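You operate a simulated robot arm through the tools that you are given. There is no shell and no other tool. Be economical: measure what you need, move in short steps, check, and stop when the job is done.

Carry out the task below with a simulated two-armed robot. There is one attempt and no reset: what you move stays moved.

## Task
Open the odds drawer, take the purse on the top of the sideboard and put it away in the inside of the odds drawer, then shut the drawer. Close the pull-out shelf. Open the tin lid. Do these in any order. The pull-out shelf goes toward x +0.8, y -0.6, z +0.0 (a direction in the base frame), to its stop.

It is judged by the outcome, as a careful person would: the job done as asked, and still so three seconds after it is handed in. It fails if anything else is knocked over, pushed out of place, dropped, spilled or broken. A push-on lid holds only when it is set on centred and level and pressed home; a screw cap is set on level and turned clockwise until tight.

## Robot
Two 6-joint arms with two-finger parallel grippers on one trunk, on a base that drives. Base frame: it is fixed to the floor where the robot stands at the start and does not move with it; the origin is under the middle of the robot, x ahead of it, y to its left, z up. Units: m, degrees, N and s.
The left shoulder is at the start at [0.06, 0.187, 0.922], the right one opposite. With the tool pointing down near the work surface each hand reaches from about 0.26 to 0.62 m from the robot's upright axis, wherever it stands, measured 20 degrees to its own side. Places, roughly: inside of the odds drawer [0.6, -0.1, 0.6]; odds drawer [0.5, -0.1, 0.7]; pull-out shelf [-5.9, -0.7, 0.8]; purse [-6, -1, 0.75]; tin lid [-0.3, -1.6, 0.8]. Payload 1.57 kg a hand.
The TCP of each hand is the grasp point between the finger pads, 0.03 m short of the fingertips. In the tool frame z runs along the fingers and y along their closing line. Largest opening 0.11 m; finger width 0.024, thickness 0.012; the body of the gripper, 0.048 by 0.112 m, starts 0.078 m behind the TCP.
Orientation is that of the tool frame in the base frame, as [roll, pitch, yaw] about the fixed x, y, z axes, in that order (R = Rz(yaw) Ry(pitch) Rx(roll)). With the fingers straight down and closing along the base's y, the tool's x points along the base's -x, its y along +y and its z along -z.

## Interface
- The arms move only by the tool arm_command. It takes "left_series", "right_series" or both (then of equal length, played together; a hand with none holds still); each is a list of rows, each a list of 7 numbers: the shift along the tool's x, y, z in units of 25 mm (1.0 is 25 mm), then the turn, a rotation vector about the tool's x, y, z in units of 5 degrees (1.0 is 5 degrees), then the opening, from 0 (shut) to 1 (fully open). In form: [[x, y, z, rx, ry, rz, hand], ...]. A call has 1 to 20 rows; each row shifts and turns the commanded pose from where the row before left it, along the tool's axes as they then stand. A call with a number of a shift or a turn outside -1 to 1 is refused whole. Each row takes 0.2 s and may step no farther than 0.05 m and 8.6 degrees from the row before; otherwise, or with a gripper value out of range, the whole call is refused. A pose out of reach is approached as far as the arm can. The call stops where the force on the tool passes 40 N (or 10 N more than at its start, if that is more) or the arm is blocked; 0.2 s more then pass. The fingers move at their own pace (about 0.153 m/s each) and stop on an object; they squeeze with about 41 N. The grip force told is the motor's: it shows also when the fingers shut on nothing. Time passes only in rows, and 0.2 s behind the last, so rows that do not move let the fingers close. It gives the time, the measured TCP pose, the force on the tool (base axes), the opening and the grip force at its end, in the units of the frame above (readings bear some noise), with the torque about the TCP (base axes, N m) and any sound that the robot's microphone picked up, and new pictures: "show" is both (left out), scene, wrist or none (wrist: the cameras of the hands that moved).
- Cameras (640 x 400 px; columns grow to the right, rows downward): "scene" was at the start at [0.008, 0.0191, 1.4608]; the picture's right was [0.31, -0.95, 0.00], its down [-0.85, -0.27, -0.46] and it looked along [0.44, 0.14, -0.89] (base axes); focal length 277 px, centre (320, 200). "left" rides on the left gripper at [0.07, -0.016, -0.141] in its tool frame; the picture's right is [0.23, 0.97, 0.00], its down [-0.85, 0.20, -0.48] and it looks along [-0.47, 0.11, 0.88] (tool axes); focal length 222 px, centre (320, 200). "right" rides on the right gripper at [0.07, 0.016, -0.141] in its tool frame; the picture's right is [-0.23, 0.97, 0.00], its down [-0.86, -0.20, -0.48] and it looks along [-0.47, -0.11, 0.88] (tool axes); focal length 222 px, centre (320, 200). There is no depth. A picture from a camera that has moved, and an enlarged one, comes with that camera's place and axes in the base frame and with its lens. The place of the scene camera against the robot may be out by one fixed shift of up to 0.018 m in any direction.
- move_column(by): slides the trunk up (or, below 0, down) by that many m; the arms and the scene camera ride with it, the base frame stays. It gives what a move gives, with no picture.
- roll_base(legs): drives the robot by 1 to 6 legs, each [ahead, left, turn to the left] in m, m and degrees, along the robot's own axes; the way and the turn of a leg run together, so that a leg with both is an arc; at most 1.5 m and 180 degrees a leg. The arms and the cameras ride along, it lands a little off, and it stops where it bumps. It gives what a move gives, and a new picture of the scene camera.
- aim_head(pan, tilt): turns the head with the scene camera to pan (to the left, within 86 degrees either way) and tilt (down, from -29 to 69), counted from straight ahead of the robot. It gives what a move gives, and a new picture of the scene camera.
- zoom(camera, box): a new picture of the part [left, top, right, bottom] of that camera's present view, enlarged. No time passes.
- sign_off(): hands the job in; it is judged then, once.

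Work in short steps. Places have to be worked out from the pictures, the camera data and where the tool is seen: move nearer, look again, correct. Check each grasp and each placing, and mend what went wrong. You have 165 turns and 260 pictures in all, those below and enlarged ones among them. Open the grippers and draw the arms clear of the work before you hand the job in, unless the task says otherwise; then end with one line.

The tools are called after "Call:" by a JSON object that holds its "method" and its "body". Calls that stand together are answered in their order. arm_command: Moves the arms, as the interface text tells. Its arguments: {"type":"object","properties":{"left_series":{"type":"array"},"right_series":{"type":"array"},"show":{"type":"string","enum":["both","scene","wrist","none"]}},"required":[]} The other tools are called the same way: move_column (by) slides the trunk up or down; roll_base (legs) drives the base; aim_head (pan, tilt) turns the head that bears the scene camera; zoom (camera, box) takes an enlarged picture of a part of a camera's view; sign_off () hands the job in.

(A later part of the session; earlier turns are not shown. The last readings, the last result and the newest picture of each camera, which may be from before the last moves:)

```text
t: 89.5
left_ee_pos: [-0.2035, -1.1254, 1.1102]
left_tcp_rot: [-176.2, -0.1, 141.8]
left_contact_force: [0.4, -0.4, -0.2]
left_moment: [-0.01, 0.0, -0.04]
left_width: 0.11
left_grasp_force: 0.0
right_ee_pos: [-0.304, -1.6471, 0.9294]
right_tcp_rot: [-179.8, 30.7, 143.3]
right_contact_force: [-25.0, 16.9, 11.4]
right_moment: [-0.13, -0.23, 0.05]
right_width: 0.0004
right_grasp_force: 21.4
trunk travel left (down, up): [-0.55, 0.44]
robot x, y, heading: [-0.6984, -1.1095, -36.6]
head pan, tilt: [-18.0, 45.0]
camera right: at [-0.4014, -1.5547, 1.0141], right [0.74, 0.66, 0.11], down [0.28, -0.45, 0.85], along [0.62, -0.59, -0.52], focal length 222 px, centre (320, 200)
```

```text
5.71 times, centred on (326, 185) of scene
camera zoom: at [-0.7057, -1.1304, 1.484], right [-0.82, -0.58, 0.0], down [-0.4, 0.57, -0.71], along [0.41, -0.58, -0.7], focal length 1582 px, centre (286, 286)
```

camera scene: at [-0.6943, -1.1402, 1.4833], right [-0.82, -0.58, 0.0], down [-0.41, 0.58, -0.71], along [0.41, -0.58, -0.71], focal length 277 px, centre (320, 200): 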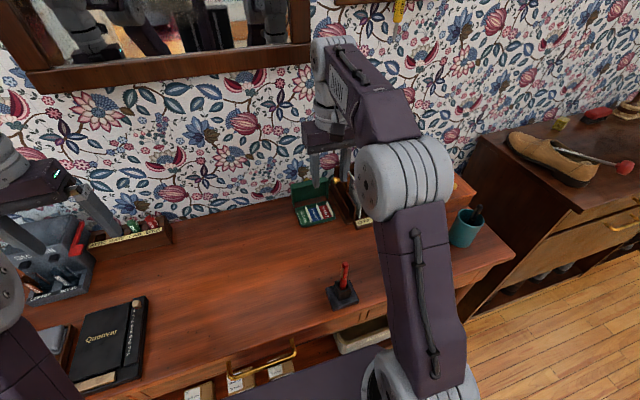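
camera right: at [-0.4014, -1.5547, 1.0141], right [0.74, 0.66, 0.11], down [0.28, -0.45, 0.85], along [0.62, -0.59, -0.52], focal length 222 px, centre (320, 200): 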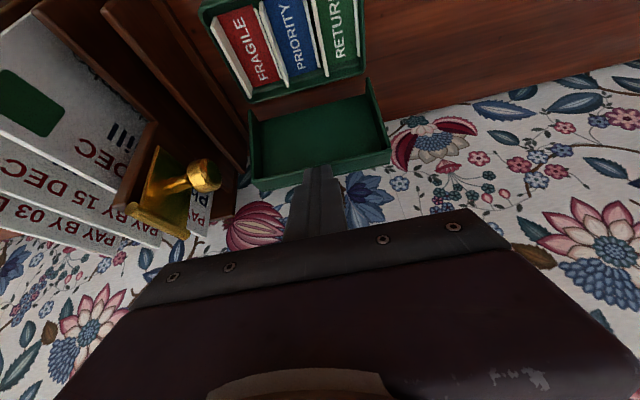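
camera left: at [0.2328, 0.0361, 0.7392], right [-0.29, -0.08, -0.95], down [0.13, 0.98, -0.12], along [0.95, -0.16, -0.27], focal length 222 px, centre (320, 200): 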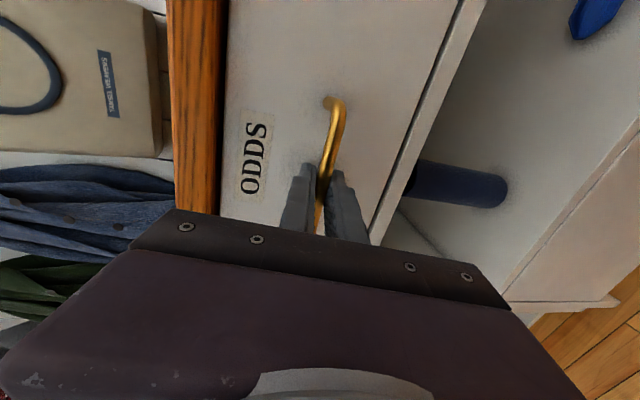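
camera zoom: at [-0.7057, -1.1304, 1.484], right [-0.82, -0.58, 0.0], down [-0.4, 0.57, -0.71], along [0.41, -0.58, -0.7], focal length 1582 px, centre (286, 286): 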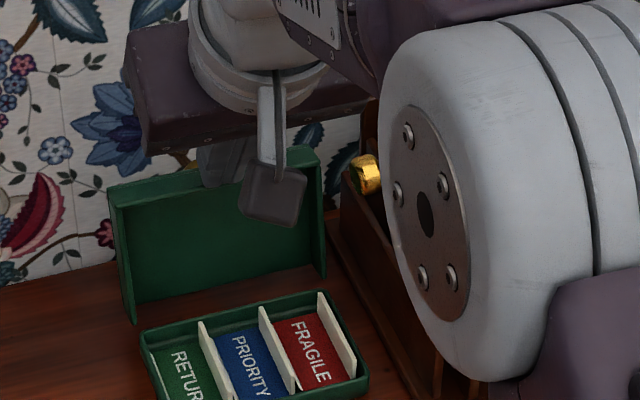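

Resistance of ~30 N: the lid is at its stop (tin in place). Withdraw back and up.

Call:
{"method": "arm_command", "body": {"right_series": [[0.5, 0, -0.3, 0, 0, 0, 0], [0.5, 0, -0.5, 0, 0, 0, 0], [0.3, 0, -1, 0, 0, 0, 0], [0.3, 0, -1, 0, 0, 0, 0], [0.3, 0, -1, 0, 0, 0, 0], [0.3, 0, -1, 0, 0, 0, 0], [0.3, 0, -1, 0, 1, 0, 0], [0.3, 0, -1, 0, 1, 0, 0], [0.3, 0, -1, 0, 1, 0, 0.5], [0, 0, 0, 0, 1, 0, 0.5], [0, 0, 0, 0, 1, 0, 0.5], [0, 0, 0, 0, 1, 0, 0.5]], "show": "none"}}

Call:
{"method": "zoom", "body": {"camera": "scene", "box": [230, 140, 410, 252]}}

```text
t: 92.1
left_ee_pos: [-0.1938, -1.1334, 1.1048]
left_tcp_rot: [-176.3, -0.7, 141.8]
left_contact_force: [0.8, -0.2, -0.2]
left_moment: [0.0, -0.02, -0.01]
left_width: 0.11
left_grasp_force: 0.0
right_ee_pos: [-0.4236, -1.5593, 1.0546]
right_tcp_rot: [180.0, -0.2, 143.4]
right_contact_force: [-0.5, 0.2, -0.2]
right_moment: [0.01, 0.01, 0.01]
right_width: 0.0548
right_grasp_force: 0.1
trunk travel left (down, up): [-0.55, 0.44]
robot x, y, heading: [-0.7031, -1.1129, -36.9]
head pan, tilt: [-18.0, 45.0]
```

```text
3.56 times, centred on (320, 196) of scene
camera zoom: at [-0.6926, -1.1418, 1.4833], right [-0.82, -0.58, 0.0], down [-0.41, 0.58, -0.71], along [0.41, -0.58, -0.71], focal length 984 px, centre (320, 214)
```

zoom: 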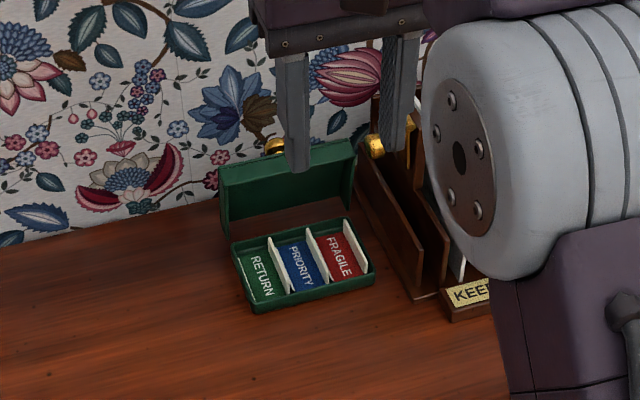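

Tin done. Back away from the desk and turn right to look for the way to the sideboard.

Call:
{"method": "roll_base", "body": {"legs": [[-0.9, 0, 0], [0, 0, -100]]}}

Call:
{"method": "aim_head", "body": {"pan": -45, "tilt": 20}}

```text
t: 101.0
left_ee_pos: [-1.5288, -1.0679, 1.1056]
left_tcp_rot: [-176.4, -0.7, 41.3]
left_contact_force: [0.1, -0.2, 0.3]
left_moment: [-0.02, -0.04, -0.02]
left_width: 0.1099
left_grasp_force: 0.0
right_ee_pos: [-1.9057, -0.7632, 1.0555]
right_tcp_rot: [179.9, 0.1, 42.9]
right_contact_force: [1.1, -0.3, -1.0]
right_moment: [0.0, 0.01, -0.01]
right_width: 0.0548
right_grasp_force: 0.1
trunk travel left (down, up): [-0.55, 0.44]
robot x, y, heading: [-1.4164, -0.5753, -137.2]
head pan, tilt: [-18.0, 45.0]
camera scene: at [-1.4366, -0.5683, 1.4833], right [-0.42, 0.91, 0.0], down [0.64, 0.3, -0.71], along [-0.64, -0.3, -0.71], focal length 277 px, centre (320, 200)
```

scene: 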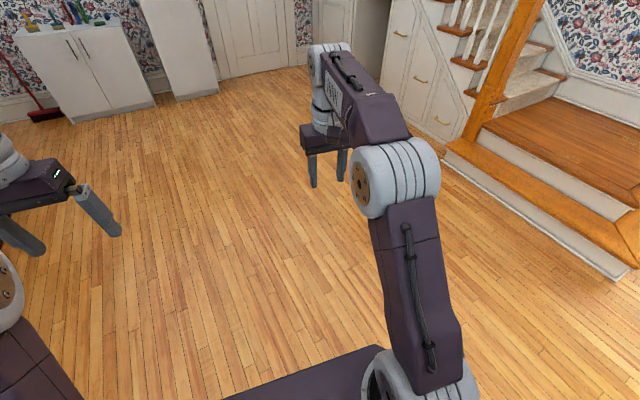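

```text
t: 101.9
left_ee_pos: [-1.5283, -1.0673, 1.1057]
left_tcp_rot: [-176.3, -0.6, 41.3]
left_contact_force: [0.3, 1.0, 0.1]
left_moment: [0.02, 0.04, 0.0]
left_width: 0.1097
left_grasp_force: 0.0
right_ee_pos: [-1.9041, -0.7621, 1.0549]
right_tcp_rot: [-179.9, 0.0, 42.9]
right_contact_force: [0.3, -0.1, -0.6]
right_moment: [0.03, 0.03, -0.03]
right_width: 0.055
right_grasp_force: 0.0
trunk travel left (down, up): [-0.55, 0.44]
robot x, y, heading: [-1.4108, -0.5748, -137.0]
head pan, tilt: [-45.0, 20.0]
camera scene: at [-1.4559, -0.5308, 1.5219], right [0.04, 1.0, 0.0], down [0.34, -0.01, -0.94], along [-0.94, 0.03, -0.34], focal length 277 px, centre (320, 200)
```

scene: 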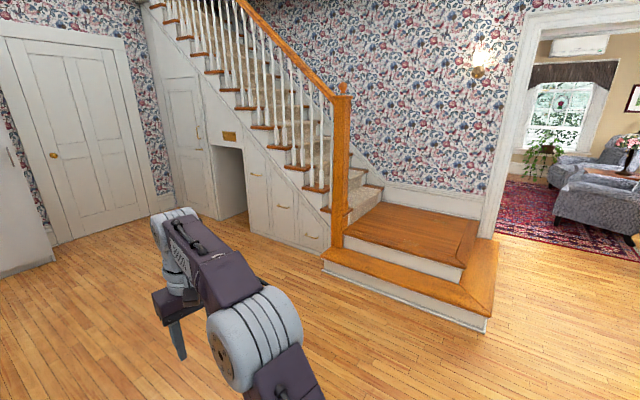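

The doorway to the living room is to the right of the stairs; the sideboard must be on the other side of that wall. I'll turn toward it, sidestep and look.

Call:
{"method": "roll_base", "body": {"legs": [[0, 0, -80], [0, -0.76, 0], [0.6, 0, 0]]}}

Call:
{"method": "aim_head", "body": {"pan": 0, "tilt": 22}}

```text
t: 112.6
left_ee_pos: [-1.9439, 0.4345, 1.1064]
left_tcp_rot: [-176.2, -0.6, -38.7]
left_contact_force: [0.8, 0.5, 0.1]
left_moment: [-0.01, -0.01, -0.01]
left_width: 0.1101
left_grasp_force: 0.0
right_ee_pos: [-1.7097, 0.8582, 1.0556]
right_tcp_rot: [179.9, -0.1, -37.2]
right_contact_force: [-0.3, 0.2, 0.4]
right_moment: [-0.04, 0.01, 0.01]
right_width: 0.0548
right_grasp_force: 0.1
trunk travel left (down, up): [-0.55, 0.44]
robot x, y, heading: [-1.4385, 0.4087, 142.8]
head pan, tilt: [-45.0, 20.0]
camera scene: at [-1.3963, 0.4624, 1.522], right [0.99, 0.14, 0.0], down [0.05, -0.34, -0.94], along [-0.13, 0.93, -0.34], focal length 277 px, centre (320, 200)
```

scene: 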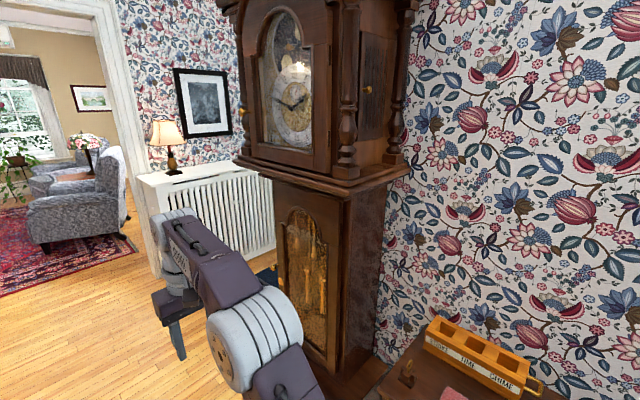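

```text
t: 113.7
left_ee_pos: [-1.9443, 0.4352, 1.1057]
left_tcp_rot: [-176.4, -0.6, -38.7]
left_contact_force: [0.5, 1.1, -0.2]
left_moment: [0.03, 0.01, 0.02]
left_width: 0.1099
left_grasp_force: 0.0
right_ee_pos: [-1.71, 0.8575, 1.0539]
right_tcp_rot: [-180.0, 0.1, -37.2]
right_contact_force: [-0.1, -0.7, 1.1]
right_moment: [0.0, 0.0, 0.02]
right_width: 0.0549
right_grasp_force: 0.1
trunk travel left (down, up): [-0.55, 0.44]
robot x, y, heading: [-1.4413, 0.4032, 142.8]
head pan, tilt: [0.0, 22.0]
camera scene: at [-1.4574, 0.4263, 1.5187], right [0.61, 0.8, 0.0], down [0.3, -0.23, -0.93], along [-0.74, 0.56, -0.37], focal length 277 px, centre (320, 200)
```

scene: 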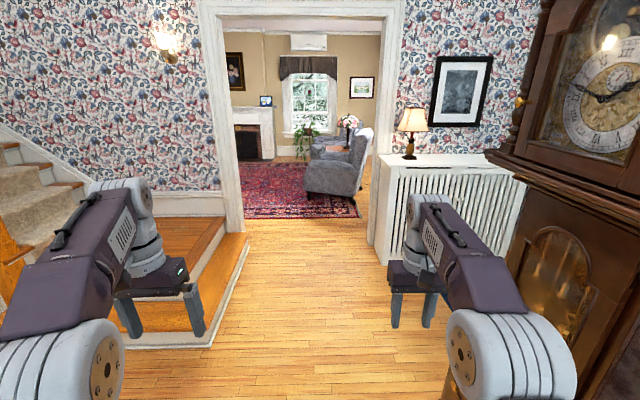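

The doorway is dead ahead and slightly left, passage clear. Driving through it.

Call:
{"method": "roll_base", "body": {"legs": [[1.4, 0.08, 0], [1.3, 0.1, 0]]}}

```text
t: 126.9
left_ee_pos: [-4.2058, 1.9634, 1.1051]
left_tcp_rot: [-176.3, -0.6, -39.9]
left_contact_force: [0.0, 0.7, 0.5]
left_moment: [0.03, -0.03, -0.04]
left_width: 0.1099
left_grasp_force: 0.0
right_ee_pos: [-3.9645, 2.383, 1.0538]
right_tcp_rot: [-180.0, 0.0, -38.2]
right_contact_force: [0.5, -1.1, -0.1]
right_moment: [0.0, -0.01, -0.02]
right_width: 0.0547
right_grasp_force: 0.0
trunk travel left (down, up): [-0.55, 0.44]
robot x, y, heading: [-3.7061, 1.9241, 141.4]
head pan, tilt: [0.0, 22.0]
camera scene: at [-3.7208, 1.9462, 1.5187], right [0.62, 0.79, 0.0], down [0.29, -0.23, -0.93], along [-0.73, 0.57, -0.37], focal length 277 px, centre (320, 200)
```

scene: 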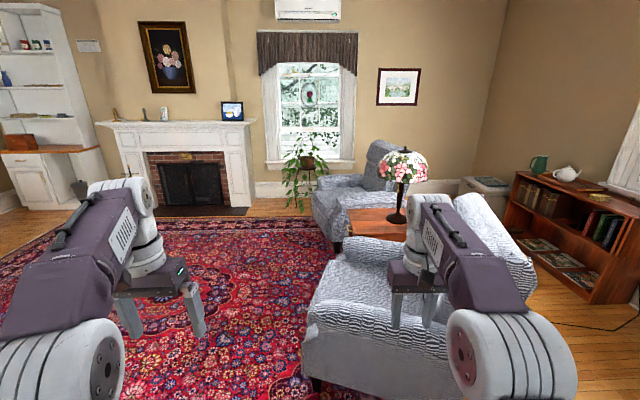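

I'm in the doorway. Look left for the sideboard.

Call:
{"method": "aim_head", "body": {"pan": 55, "tilt": 25}}

```text
t: 128.2
left_ee_pos: [-4.207, 1.9633, 1.1045]
left_tcp_rot: [-176.3, -0.7, -39.8]
left_contact_force: [0.3, -0.1, 0.5]
left_moment: [0.02, 0.01, 0.0]
left_width: 0.1098
left_grasp_force: 0.0
right_ee_pos: [-3.9648, 2.3828, 1.0539]
right_tcp_rot: [-179.9, -0.1, -38.2]
right_contact_force: [-0.1, -0.5, -0.5]
right_moment: [0.0, 0.01, 0.01]
right_width: 0.0548
right_grasp_force: 0.1
trunk travel left (down, up): [-0.55, 0.44]
robot x, y, heading: [-3.7053, 1.9255, 141.5]
head pan, tilt: [55.0, 25.0]
camera scene: at [-3.7361, 1.8622, 1.5139], right [-0.29, 0.96, 0.0], down [0.4, 0.12, -0.91], along [-0.87, -0.26, -0.42], focal length 277 px, centre (320, 200)
```

scene: 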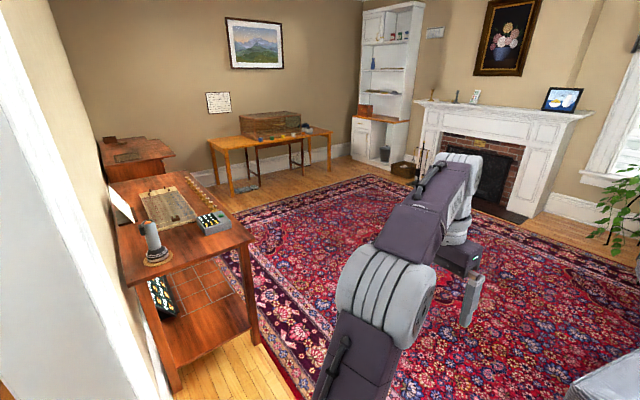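

The sideboard is the second brown piece along the left wall. I'll go around the chair and the game table, then strafe left.

Call:
{"method": "roll_base", "body": {"legs": [[0.4, 0.4, 0], [0.75, 0.9, 0], [0, 1.4, 1.5]]}}

Call:
{"method": "aim_head", "body": {"pan": 80, "tilt": 30}}

```text
t: 143.6
left_ee_pos: [-6.784, 0.535, 1.1059]
left_tcp_rot: [-176.3, -0.5, -37.8]
left_contact_force: [0.8, -0.4, -0.1]
left_moment: [0.03, 0.0, -0.02]
left_width: 0.11
left_grasp_force: 0.1
right_ee_pos: [-6.558, 0.9618, 1.0545]
right_tcp_rot: [180.0, -0.1, -36.2]
right_contact_force: [-0.3, -0.5, -0.3]
right_moment: [-0.01, -0.01, 0.0]
right_width: 0.0547
right_grasp_force: 0.1
trunk travel left (down, up): [-0.55, 0.44]
robot x, y, heading: [-6.2809, 0.515, 144.0]
head pan, tilt: [55.0, 25.0]
camera scene: at [-6.3115, 0.4499, 1.5139], right [-0.32, 0.95, 0.0], down [0.4, 0.14, -0.91], along [-0.86, -0.29, -0.42], focal length 277 px, centre (320, 200)
```

scene: 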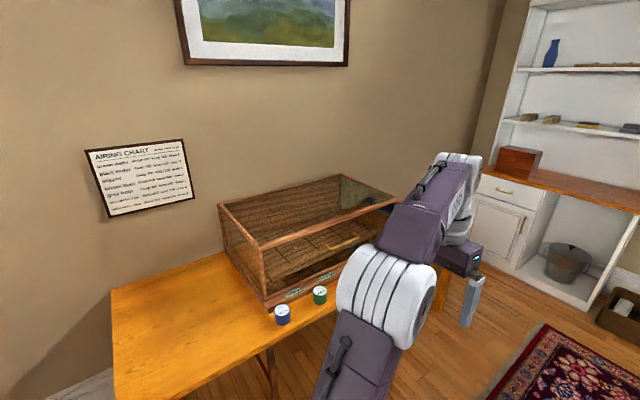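

```text
t: 144.5
left_ee_pos: [-6.7849, 0.5343, 1.1063]
left_tcp_rot: [-176.3, -0.6, -37.9]
left_contact_force: [0.3, 0.1, -0.2]
left_moment: [0.02, 0.03, 0.0]
left_width: 0.1099
left_grasp_force: 0.1
right_ee_pos: [-6.5591, 0.9632, 1.0548]
right_tcp_rot: [180.0, 0.0, -36.3]
right_contact_force: [-0.9, 0.4, 0.4]
right_moment: [0.0, 0.03, 0.01]
right_width: 0.0551
right_grasp_force: 0.1
trunk travel left (down, up): [-0.55, 0.44]
robot x, y, heading: [-6.2783, 0.5126, 144.0]
head pan, tilt: [80.0, 30.0]
camera scene: at [-6.2895, 0.4172, 1.5059], right [-0.69, 0.72, 0.0], down [0.36, 0.35, -0.87], along [-0.63, -0.6, -0.5], focal length 277 px, centre (320, 200)
```

scene: 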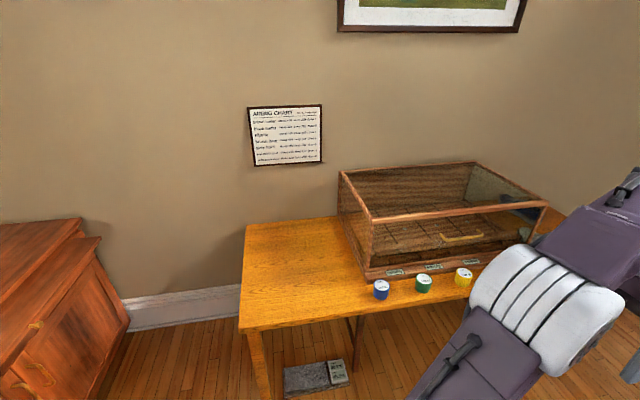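

Turn right (through the open side) to face the sideboard.

Call:
{"method": "roll_base", "body": {"legs": [[0, 0, -90], [0, 0, -90]]}}

Call:
{"method": "aim_head", "body": {"pan": -15, "tilt": 35}}

```text
t: 152.5
left_ee_pos: [-5.7746, 0.4933, 1.1046]
left_tcp_rot: [-176.2, -0.7, 142.0]
left_contact_force: [-0.8, 0.0, 0.3]
left_moment: [0.0, -0.02, 0.01]
left_width: 0.1097
left_grasp_force: 0.1
right_ee_pos: [-6.0035, 0.0666, 1.054]
right_tcp_rot: [-180.0, 0.0, 143.4]
right_contact_force: [0.1, -0.6, 0.5]
right_moment: [-0.01, -0.01, 0.0]
right_width: 0.055
right_grasp_force: 0.0
trunk travel left (down, up): [-0.55, 0.44]
robot x, y, heading: [-6.2833, 0.5173, -36.7]
head pan, tilt: [80.0, 30.0]
camera scene: at [-6.2549, 0.6129, 1.5059], right [0.69, -0.73, 0.0], down [-0.36, -0.34, -0.87], along [0.63, 0.6, -0.5], focal length 277 px, centre (320, 200)
```

scene: 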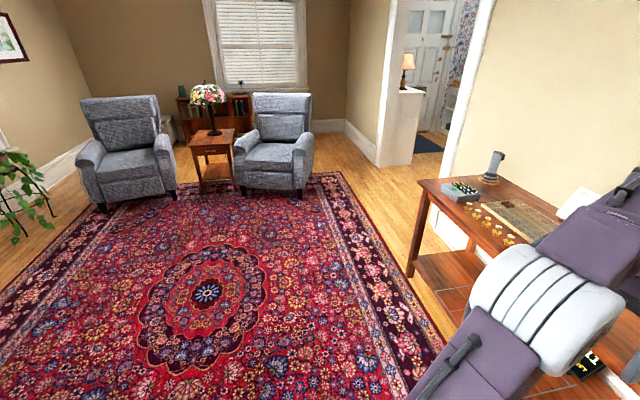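

```text
t: 154.2
left_ee_pos: [-5.7742, 0.4944, 1.1054]
left_tcp_rot: [-176.3, -0.6, 142.0]
left_contact_force: [0.1, 0.0, 0.4]
left_moment: [0.01, 0.0, 0.0]
left_width: 0.1101
left_grasp_force: 0.0
right_ee_pos: [-6.0031, 0.0677, 1.0541]
right_tcp_rot: [-180.0, 0.0, 143.4]
right_contact_force: [-0.3, -0.6, 0.3]
right_moment: [0.02, -0.01, -0.01]
right_width: 0.0549
right_grasp_force: 0.1
trunk travel left (down, up): [-0.55, 0.44]
robot x, y, heading: [-6.2769, 0.5131, -36.7]
head pan, tilt: [-15.0, 35.0]
camera scene: at [-6.2656, 0.4818, 1.4981], right [-0.78, -0.62, 0.0], down [-0.36, 0.45, -0.82], along [0.51, -0.64, -0.57], focal length 277 px, centre (320, 200)
```

scene: 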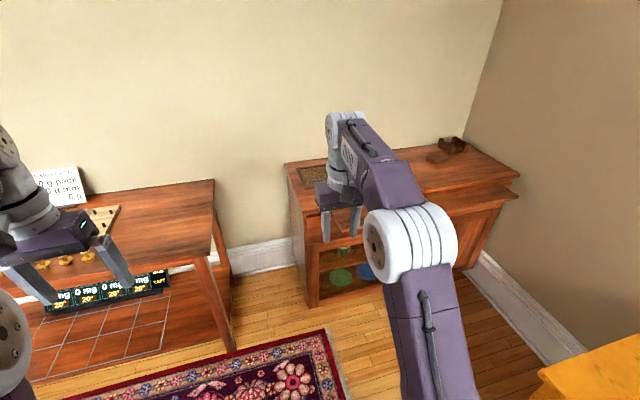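

The sideboard is ahead-right, with a pulled-out shelf. Zooming.

Call:
{"method": "zoom", "body": {"camera": "scene", "box": [270, 110, 530, 272]}}

Call:
{"method": "zoom", "body": {"camera": "scene", "box": [390, 110, 530, 198]}}

```text
2.46 times, centred on (400, 191) of scene
camera zoom: at [-6.2656, 0.4818, 1.4981], right [-0.78, -0.62, 0.0], down [-0.36, 0.45, -0.82], along [0.51, -0.64, -0.57], focal length 681 px, centre (123, 222)
```

zoom: 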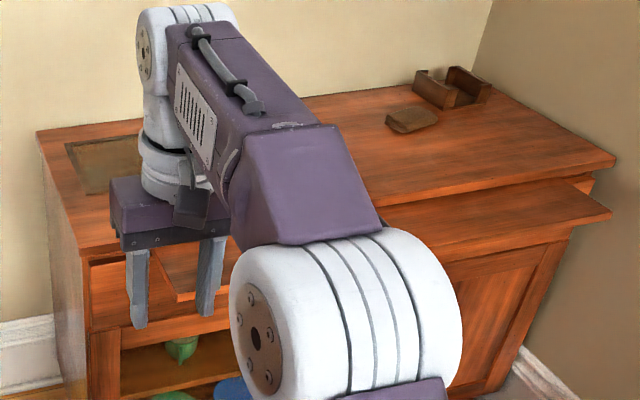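

```text
4.55 times, centred on (460, 154) of scene
camera zoom: at [-6.2656, 0.4818, 1.4981], right [-0.78, -0.62, 0.0], down [-0.36, 0.45, -0.82], along [0.51, -0.64, -0.57], focal length 1258 px, centre (-316, 409)
```

zoom: 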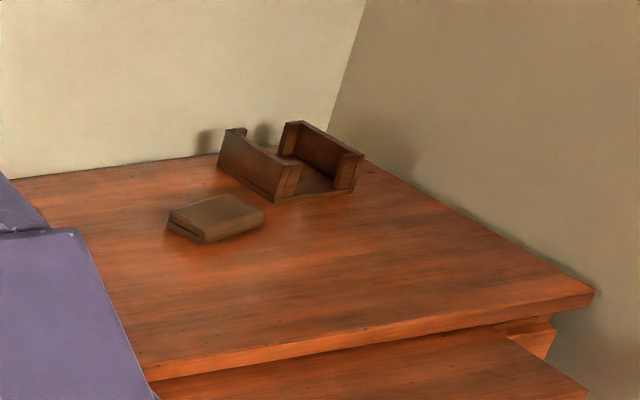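

The purse is the small brown wallet at ≈(-5.9,-1.1); the pull-out shelf sticks out ~0.1 m below the sideboard top. A yellow table limits the space at right. I'll move right 0.32 and ahead 0.40.

Call:
{"method": "roll_base", "body": {"legs": [[0, -0.33, 0], [0.4, 0, 0]]}}

Call:
{"method": "aim_head", "body": {"pan": -25, "tilt": 50}}

```text
t: 158.5
left_ee_pos: [-5.6501, -0.0009, 1.1056]
left_tcp_rot: [-176.4, -0.6, 142.0]
left_contact_force: [0.5, 0.1, -0.4]
left_moment: [0.0, 0.0, -0.04]
left_width: 0.11
left_grasp_force: 0.0
right_ee_pos: [-5.8775, -0.4279, 1.056]
right_tcp_rot: [180.0, -0.1, 143.7]
right_contact_force: [0.0, -0.3, -1.2]
right_moment: [0.02, 0.05, 0.01]
right_width: 0.0549
right_grasp_force: 0.1
trunk travel left (down, up): [-0.55, 0.44]
robot x, y, heading: [-6.1543, 0.0205, -36.4]
head pan, tilt: [-15.0, 35.0]
camera scene: at [-6.1399, -0.0131, 1.4981], right [-0.78, -0.62, 0.0], down [-0.36, 0.45, -0.82], along [0.51, -0.64, -0.57], focal length 277 px, centre (320, 200)
```

scene: 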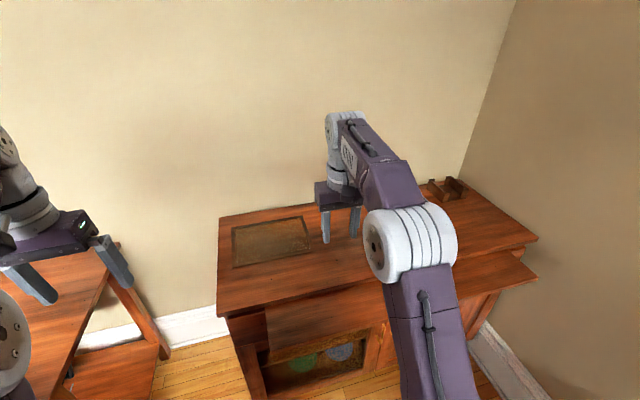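

```text
t: 159.2
left_ee_pos: [-5.6481, -0.0012, 1.105]
left_tcp_rot: [-176.3, -0.6, 141.9]
left_contact_force: [0.1, 0.2, 0.3]
left_moment: [0.0, 0.02, -0.02]
left_width: 0.11
left_grasp_force: 0.0
right_ee_pos: [-5.8785, -0.4265, 1.0552]
right_tcp_rot: [179.9, 0.1, 143.5]
right_contact_force: [0.0, 0.3, 0.4]
right_moment: [0.0, 0.0, 0.0]
right_width: 0.0549
right_grasp_force: 0.1
trunk travel left (down, up): [-0.55, 0.44]
robot x, y, heading: [-6.1568, 0.0243, -36.5]
head pan, tilt: [-25.0, 50.0]
camera scene: at [-6.1582, -0.0116, 1.4764], right [-0.88, -0.48, 0.0], down [-0.37, 0.67, -0.64], along [0.31, -0.57, -0.77], focal length 277 px, centre (320, 200)
```

scene: 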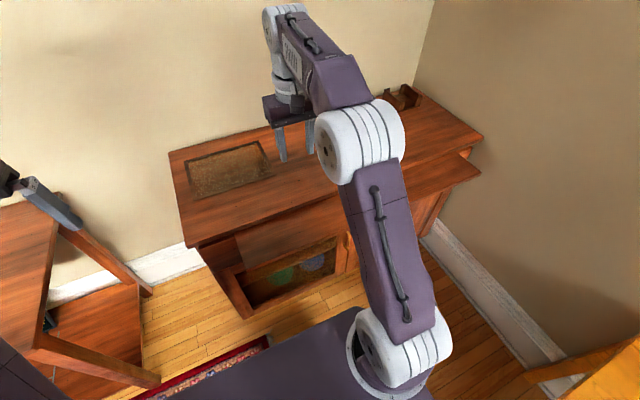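

Call:
{"method": "zoom", "body": {"camera": "scene", "box": [160, 80, 500, 292]}}

Call:
{"method": "arm_command", "body": {"right_series": [[0, 0, 0, 0, 0, 0, 0]], "show": "wrist"}}

```text
1.88 times, centred on (330, 186) of scene
camera zoom: at [-6.1582, -0.0116, 1.4764], right [-0.88, -0.48, 0.0], down [-0.37, 0.67, -0.64], along [0.31, -0.57, -0.77], focal length 521 px, centre (301, 226)
```

zoom: 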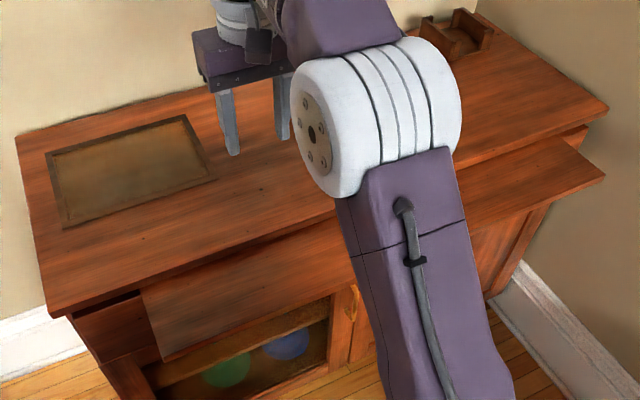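

```text
t: 159.6
left_ee_pos: [-5.6486, -0.0003, 1.105]
left_tcp_rot: [-176.3, -0.6, 142.0]
left_contact_force: [0.3, 0.1, -0.3]
left_moment: [-0.01, 0.02, -0.01]
left_width: 0.1098
left_grasp_force: 0.1
right_ee_pos: [-5.8777, -0.429, 1.0542]
right_tcp_rot: [180.0, 0.0, 143.4]
right_contact_force: [0.7, 0.3, -0.5]
right_moment: [0.03, -0.02, 0.01]
right_width: 0.0
right_grasp_force: 21.3
trunk travel left (down, up): [-0.55, 0.44]
robot x, y, heading: [-6.1516, 0.0215, -36.5]
head pan, tilt: [-25.0, 50.0]
camera right: at [-5.9243, -0.3722, 1.1954], right [0.76, 0.65, 0.0], down [0.57, -0.67, 0.48], along [0.31, -0.36, -0.88], focal length 222 px, centre (320, 200)
```

right: 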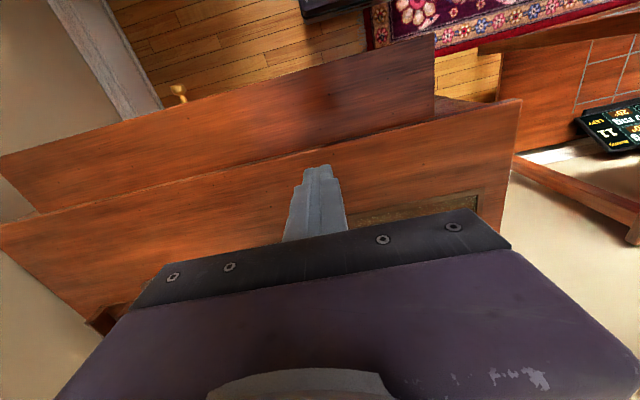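

Sideboard top z≈0.83, front edge u≈-4.42; shelf front u≈-4.54, z≈0.78. I'll bring the shut right fingers down in front of the shelf, tilted forward.

Call:
{"method": "arm_command", "body": {"right_series": [[0.88, -0.85, 0, 0, 0, 0, 0], [0.88, -0.85, 0, 0, 0, 0, 0], [0.88, -0.85, 0, 0, 0, 0, 0], [0.88, -0.85, 0, 0, 0, 0, 0], [0.88, -0.85, 0, 0, 0, 0, 0], [0.88, -0.85, 0, 0, 0, 0, 0], [0.88, -0.85, 0, 0, 0, 0, 0], [0.88, -0.85, 0, 0, 0, 0, 0], [0, 0, 1, 0, 0, 0, 0], [0, 0, 1, 0, 0, 0, 0], [0, 0, 1, 0, 0, 0, 0], [0, 0, 1, 0, 0, 0, 0], [0, 0, 1, 0, 0, 0, 0]], "show": "both"}}

```text
t: 162.4
left_ee_pos: [-5.649, -0.0009, 1.1049]
left_tcp_rot: [-176.3, -0.6, 142.0]
left_contact_force: [0.0, -0.1, 0.4]
left_moment: [0.03, -0.01, 0.0]
left_width: 0.11
left_grasp_force: 0.1
right_ee_pos: [-6.1197, -0.4612, 0.9287]
right_tcp_rot: [179.9, 0.1, 143.5]
right_contact_force: [0.0, 0.7, 0.5]
right_moment: [-0.02, 0.03, 0.02]
right_width: 0.0
right_grasp_force: 21.0
trunk travel left (down, up): [-0.55, 0.44]
robot x, y, heading: [-6.1543, 0.0216, -36.3]
head pan, tilt: [-25.0, 50.0]
camera scene: at [-6.1582, -0.0122, 1.4764], right [-0.88, -0.48, 0.0], down [-0.37, 0.67, -0.64], along [0.31, -0.56, -0.77], focal length 277 px, centre (320, 200)
camera right: at [-6.1666, -0.4052, 1.0699], right [0.76, 0.65, 0.0], down [0.57, -0.67, 0.48], along [0.31, -0.37, -0.88], focal length 222 px, centre (320, 200)
```

scene: 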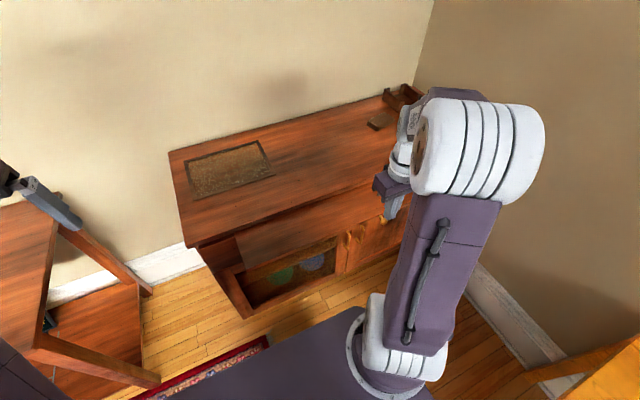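
right: 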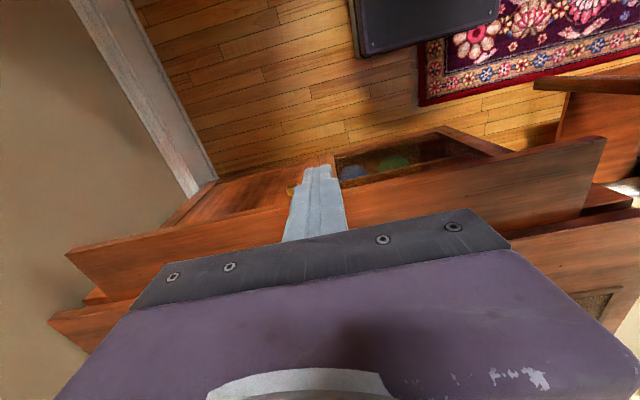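

Clear in front of the shelf. Continue down 0.14 and tilt.

Call:
{"method": "arm_command", "body": {"right_series": [[0, 0, 1, 0, 0, 0, 0], [0, 0, 1, 0, 0, 0, 0], [0, 0, 1, 0, 0, 0, 0], [0, 0, 1, 0, 0, 0, 0], [0, 0, 1, 0, 0, 0, 0], [0, 0, 0.6, 0, -1, 0, 0], [0, 0, 0, 0, -1, 0, 0], [0, 0, 0, 0, -1, 0, 0], [0, 0, 0, 0, -1, 0, 0], [0, 0, 0, 0, -1, 0, 0]], "show": "both"}}

```text
t: 164.6
left_ee_pos: [-5.6478, -0.0012, 1.1049]
left_tcp_rot: [-176.3, -0.6, 142.0]
left_contact_force: [0.5, 0.1, -0.1]
left_moment: [0.03, 0.0, 0.03]
left_width: 0.1098
left_grasp_force: 0.0
right_ee_pos: [-6.1199, -0.4594, 0.7905]
right_tcp_rot: [-180.0, 25.0, 143.5]
right_contact_force: [0.4, 0.4, 0.0]
right_moment: [0.0, -0.04, -0.02]
right_width: 0.0
right_grasp_force: 21.4
trunk travel left (down, up): [-0.55, 0.44]
robot x, y, heading: [-6.1578, 0.0217, -36.3]
head pan, tilt: [-25.0, 50.0]
camera scene: at [-6.1586, -0.0118, 1.4764], right [-0.88, -0.48, 0.0], down [-0.37, 0.67, -0.64], along [0.31, -0.56, -0.77], focal length 277 px, centre (320, 200)
camera right: at [-6.2099, -0.3724, 0.8874], right [0.75, 0.66, 0.1], down [0.34, -0.5, 0.8], along [0.57, -0.56, -0.6], focal length 222 px, centre (320, 200)
```

scene: 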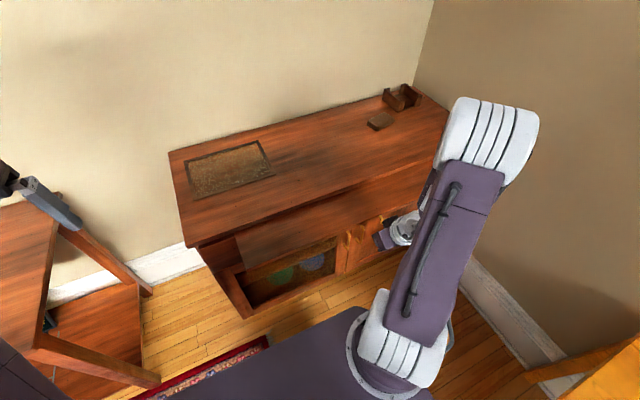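
right: 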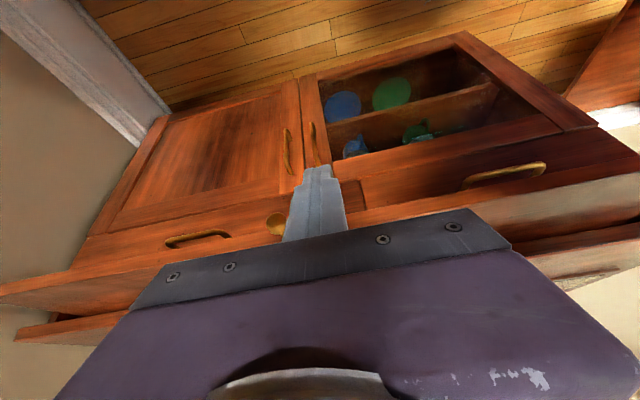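

Fingers at shelf height in front of its edge. Push ahead.

Call:
{"method": "arm_command", "body": {"right_series": [[-0.45, 0, 0.21, 0, 0, 0, 0], [-0.45, 0, 0.21, 0, 0, 0, 0], [-0.45, 0, 0.21, 0, 0, 0, 0], [-0.45, 0, 0.21, 0, 0, 0, 0], [-0.45, 0, 0.21, 0, 0, 0, 0], [-0.45, 0, 0.21, 0, 0, 0, 0], [-0.45, 0, 0.21, 0, 0, 0, 0]], "show": "both"}}

```text
t: 166.2
left_ee_pos: [-5.6472, -0.001, 1.1047]
left_tcp_rot: [-176.4, -0.6, 141.9]
left_contact_force: [-0.4, -0.3, -0.2]
left_moment: [0.0, -0.01, -0.01]
left_width: 0.1102
left_grasp_force: 0.0
right_ee_pos: [-6.0493, -0.5119, 0.7908]
right_tcp_rot: [-180.0, 25.0, 143.5]
right_contact_force: [0.5, 0.4, -0.1]
right_moment: [0.0, 0.01, 0.02]
right_width: 0.0
right_grasp_force: 21.2
trunk travel left (down, up): [-0.55, 0.44]
robot x, y, heading: [-6.1555, 0.0215, -36.5]
head pan, tilt: [-25.0, 50.0]
camera scene: at [-6.1578, -0.0119, 1.4764], right [-0.88, -0.48, 0.0], down [-0.37, 0.67, -0.64], along [0.31, -0.56, -0.77], focal length 277 px, centre (320, 200)
camera right: at [-6.1392, -0.4253, 0.888], right [0.74, 0.66, 0.1], down [0.34, -0.5, 0.8], along [0.57, -0.56, -0.6], focal length 222 px, centre (320, 200)
```

scene: 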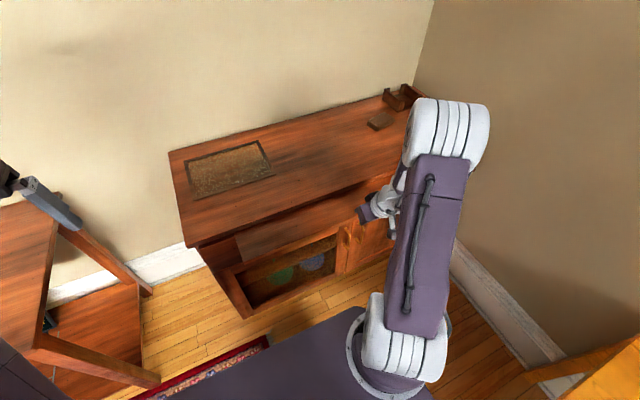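
right: 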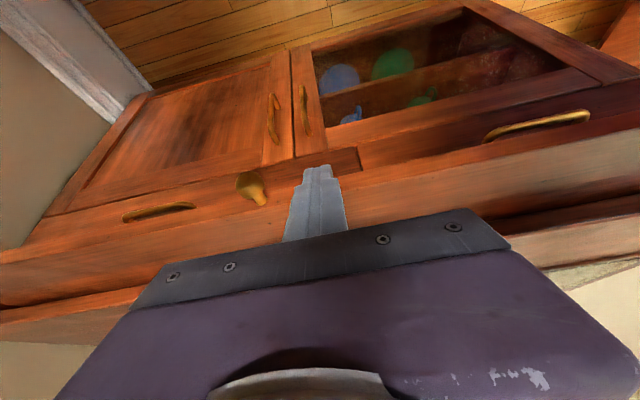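

No contact yet. Zoom the wrist view to see the shelf edge relative to the finger.

Call:
{"method": "zoom", "body": {"camera": "right", "box": [200, 120, 640, 395]}}

Call:
{"method": "zoom", "body": {"camera": "scene", "box": [200, 90, 460, 252]}}

```text
1.45 times, centred on (420, 258) of right
camera zoom: at [-6.1392, -0.4253, 0.888], right [0.74, 0.66, 0.1], down [0.34, -0.5, 0.8], along [0.57, -0.56, -0.6], focal length 323 px, centre (174, 116)
```

zoom: 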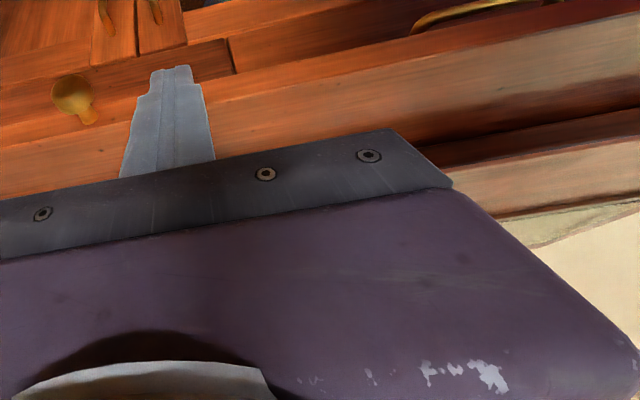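

```text
2.46 times, centred on (330, 171) of scene
camera zoom: at [-6.1578, -0.0119, 1.4764], right [-0.88, -0.48, 0.0], down [-0.37, 0.67, -0.64], along [0.31, -0.56, -0.77], focal length 681 px, centre (295, 271)
```

zoom: 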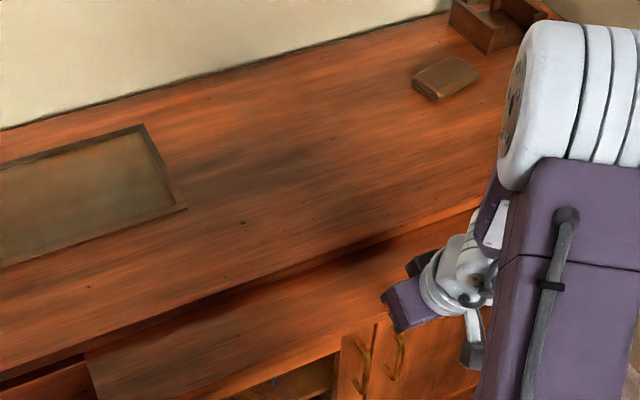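

Continue pushing slowly and watch the force.

Call:
{"method": "arm_command", "body": {"right_series": [[-0.36, 0, 0.17, 0, 0, 0, 0], [-0.36, 0, 0.17, 0, 0, 0, 0], [-0.36, 0, 0.17, 0, 0, 0, 0]], "show": "both"}}

```text
t: 167.0
left_ee_pos: [-5.6469, -0.0016, 1.1051]
left_tcp_rot: [-176.3, -0.7, 142.0]
left_contact_force: [-0.5, 0.4, 0.4]
left_moment: [-0.01, 0.0, -0.03]
left_width: 0.1097
left_grasp_force: 0.0
right_ee_pos: [-6.0259, -0.5277, 0.7893]
right_tcp_rot: [-180.0, 25.0, 143.6]
right_contact_force: [0.2, 0.3, -0.2]
right_moment: [-0.04, -0.02, 0.0]
right_width: 0.0
right_grasp_force: 21.5
trunk travel left (down, up): [-0.55, 0.44]
robot x, y, heading: [-6.1527, 0.0246, -36.4]
head pan, tilt: [-25.0, 50.0]
camera scene: at [-6.1579, -0.0119, 1.4764], right [-0.88, -0.48, 0.0], down [-0.37, 0.67, -0.64], along [0.31, -0.56, -0.77], focal length 277 px, centre (320, 200)
camera right: at [-6.115, -0.4418, 0.8877], right [0.74, 0.66, 0.1], down [0.34, -0.5, 0.8], along [0.57, -0.56, -0.6], focal length 222 px, centre (320, 200)
```

scene: 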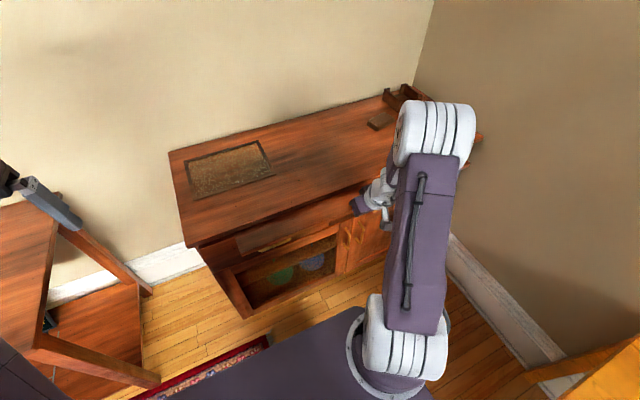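
right: 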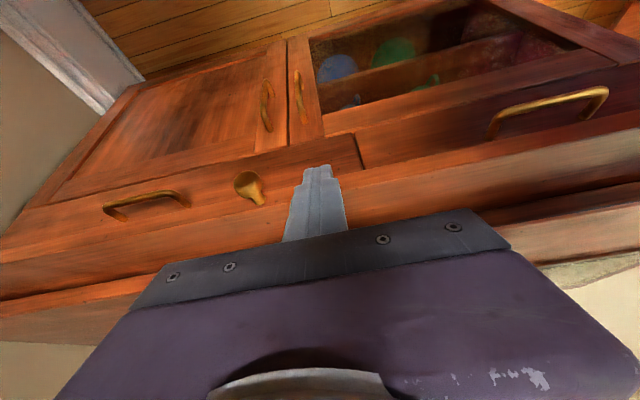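

The shelf is sliding in with the finger (its knob moves along). Keep pushing to the stop.

Call:
{"method": "arm_command", "body": {"right_series": [[-0.36, 0, 0.17, 0, 0, 0, 0], [-0.36, 0, 0.17, 0, 0, 0, 0], [-0.36, 0, 0.17, 0, 0, 0, 0], [-0.36, 0, 0.17, 0, 0, 0, 0], [-0.36, 0, 0.17, 0, 0, 0, 0], [-0.36, 0, 0.17, 0, 0, 0, 0]], "show": "both"}}

```text
t: 168.4
left_ee_pos: [-5.6483, -0.0014, 1.1048]
left_tcp_rot: [-176.4, -0.6, 142.0]
left_contact_force: [-0.6, 0.4, -0.3]
left_moment: [0.04, 0.0, 0.04]
left_width: 0.1097
left_grasp_force: 0.0
right_ee_pos: [-5.9776, -0.5647, 0.7882]
right_tcp_rot: [180.0, 25.0, 143.5]
right_contact_force: [-0.6, -0.3, -0.7]
right_moment: [-0.03, 0.02, -0.03]
right_width: 0.0001
right_grasp_force: 20.9
trunk travel left (down, up): [-0.55, 0.44]
robot x, y, heading: [-6.1557, 0.0211, -36.5]
head pan, tilt: [-25.0, 50.0]
camera scene: at [-6.1578, -0.0119, 1.4764], right [-0.88, -0.48, 0.0], down [-0.37, 0.67, -0.64], along [0.31, -0.56, -0.77], focal length 277 px, centre (320, 200)
camera right: at [-6.0665, -0.4779, 0.8876], right [0.74, 0.66, 0.1], down [0.34, -0.5, 0.8], along [0.57, -0.56, -0.6], focal length 222 px, centre (320, 200)
```

scene: 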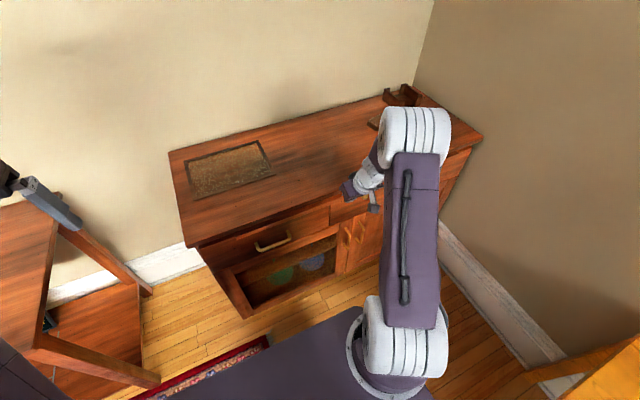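
right: 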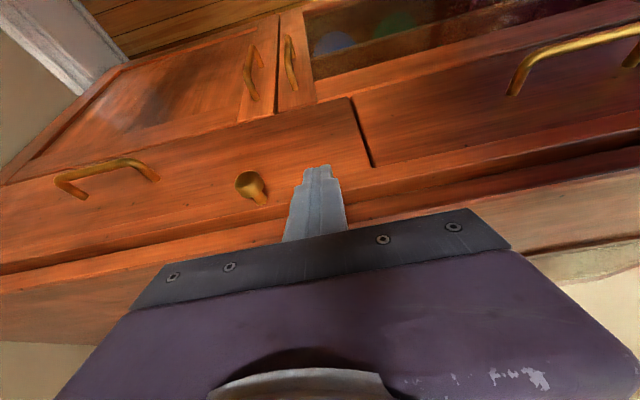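

Nearly flush; continue to the stop.

Call:
{"method": "arm_command", "body": {"right_series": [[-0.3, 0, 0.14, 0, 0, 0, 0], [-0.3, 0, 0.14, 0, 0, 0, 0], [-0.3, 0, 0.14, 0, 0, 0, 0], [-0.3, 0, 0.14, 0, 0, 0, 0]], "show": "both"}}

```text
t: 169.4
left_ee_pos: [-5.6502, -0.0017, 1.1057]
left_tcp_rot: [-176.2, -0.5, 141.8]
left_contact_force: [0.6, -1.4, -0.5]
left_moment: [0.05, 0.04, 0.04]
left_width: 0.1101
left_grasp_force: 0.1
right_ee_pos: [-5.9624, -0.577, 0.7854]
right_tcp_rot: [179.6, 24.3, 143.3]
right_contact_force: [-21.3, 8.3, 5.5]
right_moment: [0.14, 0.3, -0.06]
right_width: 0.0002
right_grasp_force: 21.3
trunk travel left (down, up): [-0.55, 0.44]
robot x, y, heading: [-6.1545, 0.0182, -36.8]
head pan, tilt: [-25.0, 50.0]
stopped in row 4 (right hand): the force on the tool passed its limit (the readings are from after the stop); the commanded pose is now the measured one
camera scene: at [-6.1598, -0.0097, 1.4766], right [-0.88, -0.47, 0.0], down [-0.36, 0.67, -0.64], along [0.31, -0.57, -0.77], focal length 277 px, centre (320, 200)
camera right: at [-6.0508, -0.4904, 0.8864], right [0.75, 0.66, 0.1], down [0.35, -0.51, 0.79], along [0.57, -0.55, -0.61], focal length 222 px, centre (320, 200)
```

scene: 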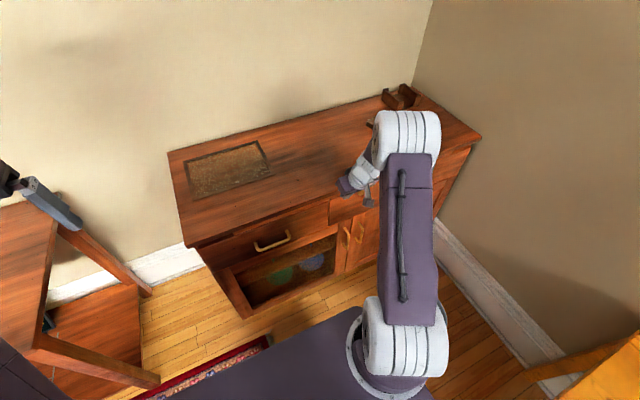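
right: 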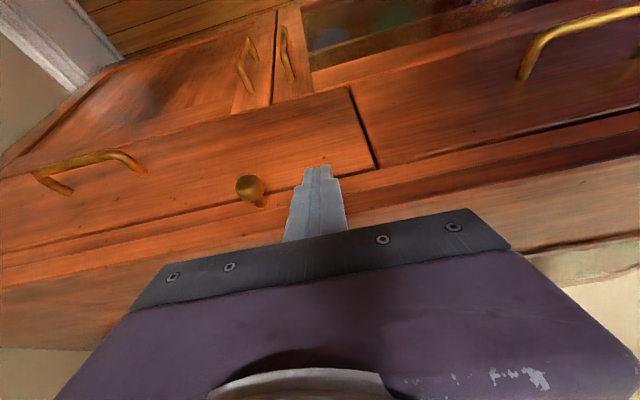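

Stopped at the force limit, probably at the stop. Back off and check the shelf.

Call:
{"method": "arm_command", "body": {"right_series": [[0.8, 0, -0.4, 0, 0, 0, 0], [0.8, 0, -0.4, 0, 0, 0, 0], [0.8, 0, -0.4, 0, 0, 0, 0], [0.8, 0, -0.4, 0, 0, 0, 0], [0.8, 0, -0.4, 0, 0, 0, 0]], "show": "both"}}

Call:
{"method": "zoom", "body": {"camera": "scene", "box": [160, 90, 500, 302]}}

```text
t: 170.6
left_ee_pos: [-5.6507, -0.0019, 1.1048]
left_tcp_rot: [-176.3, -0.6, 141.7]
left_contact_force: [0.6, -1.4, -0.3]
left_moment: [0.0, -0.01, -0.02]
left_width: 0.11
left_grasp_force: 0.1
right_ee_pos: [-6.0488, -0.5109, 0.7904]
right_tcp_rot: [179.6, 24.5, 143.3]
right_contact_force: [0.5, -0.5, 0.8]
right_moment: [-0.02, -0.03, 0.01]
right_width: 0.0
right_grasp_force: 20.8
trunk travel left (down, up): [-0.55, 0.44]
robot x, y, heading: [-6.1561, 0.0215, -36.5]
head pan, tilt: [-25.0, 50.0]
camera scene: at [-6.1593, -0.011, 1.4764], right [-0.88, -0.48, 0.0], down [-0.36, 0.67, -0.64], along [0.31, -0.57, -0.77], focal length 277 px, centre (320, 200)
camera right: at [-6.1381, -0.4249, 0.8897], right [0.75, 0.66, 0.1], down [0.35, -0.51, 0.79], along [0.57, -0.55, -0.61], focal length 222 px, centre (320, 200)
```

scene: 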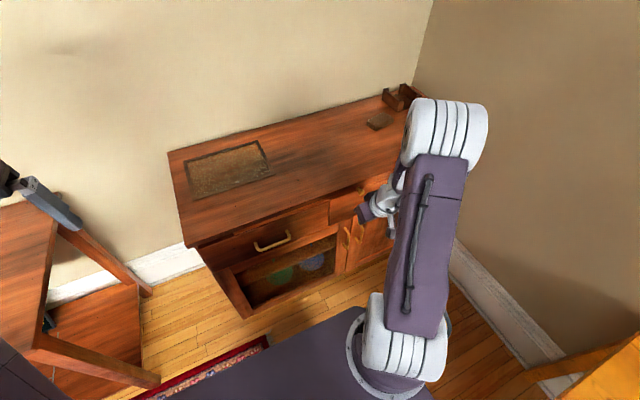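
right: 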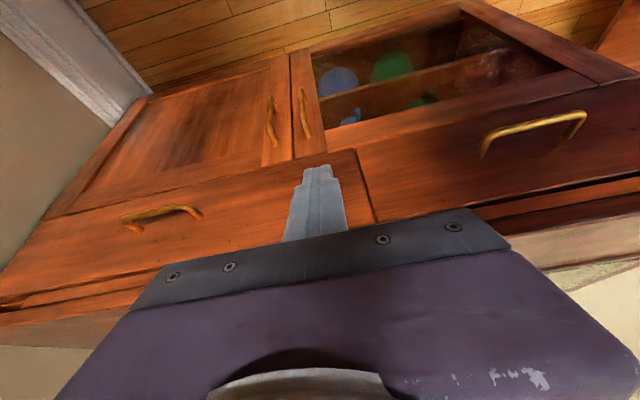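

```text
1.88 times, centred on (330, 196) of scene
camera zoom: at [-6.1593, -0.011, 1.4764], right [-0.88, -0.48, 0.0], down [-0.36, 0.67, -0.64], along [0.31, -0.57, -0.77], focal length 521 px, centre (301, 208)
```

zoom: 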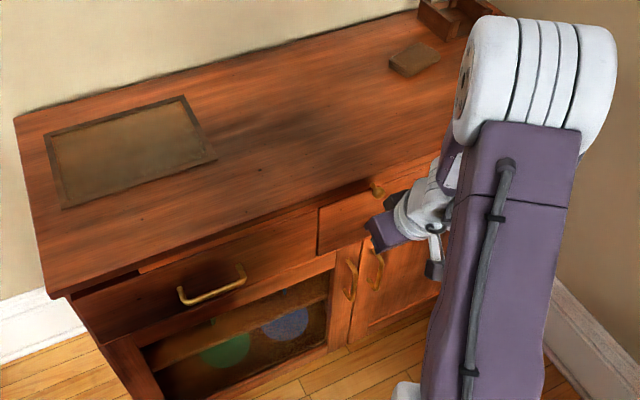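

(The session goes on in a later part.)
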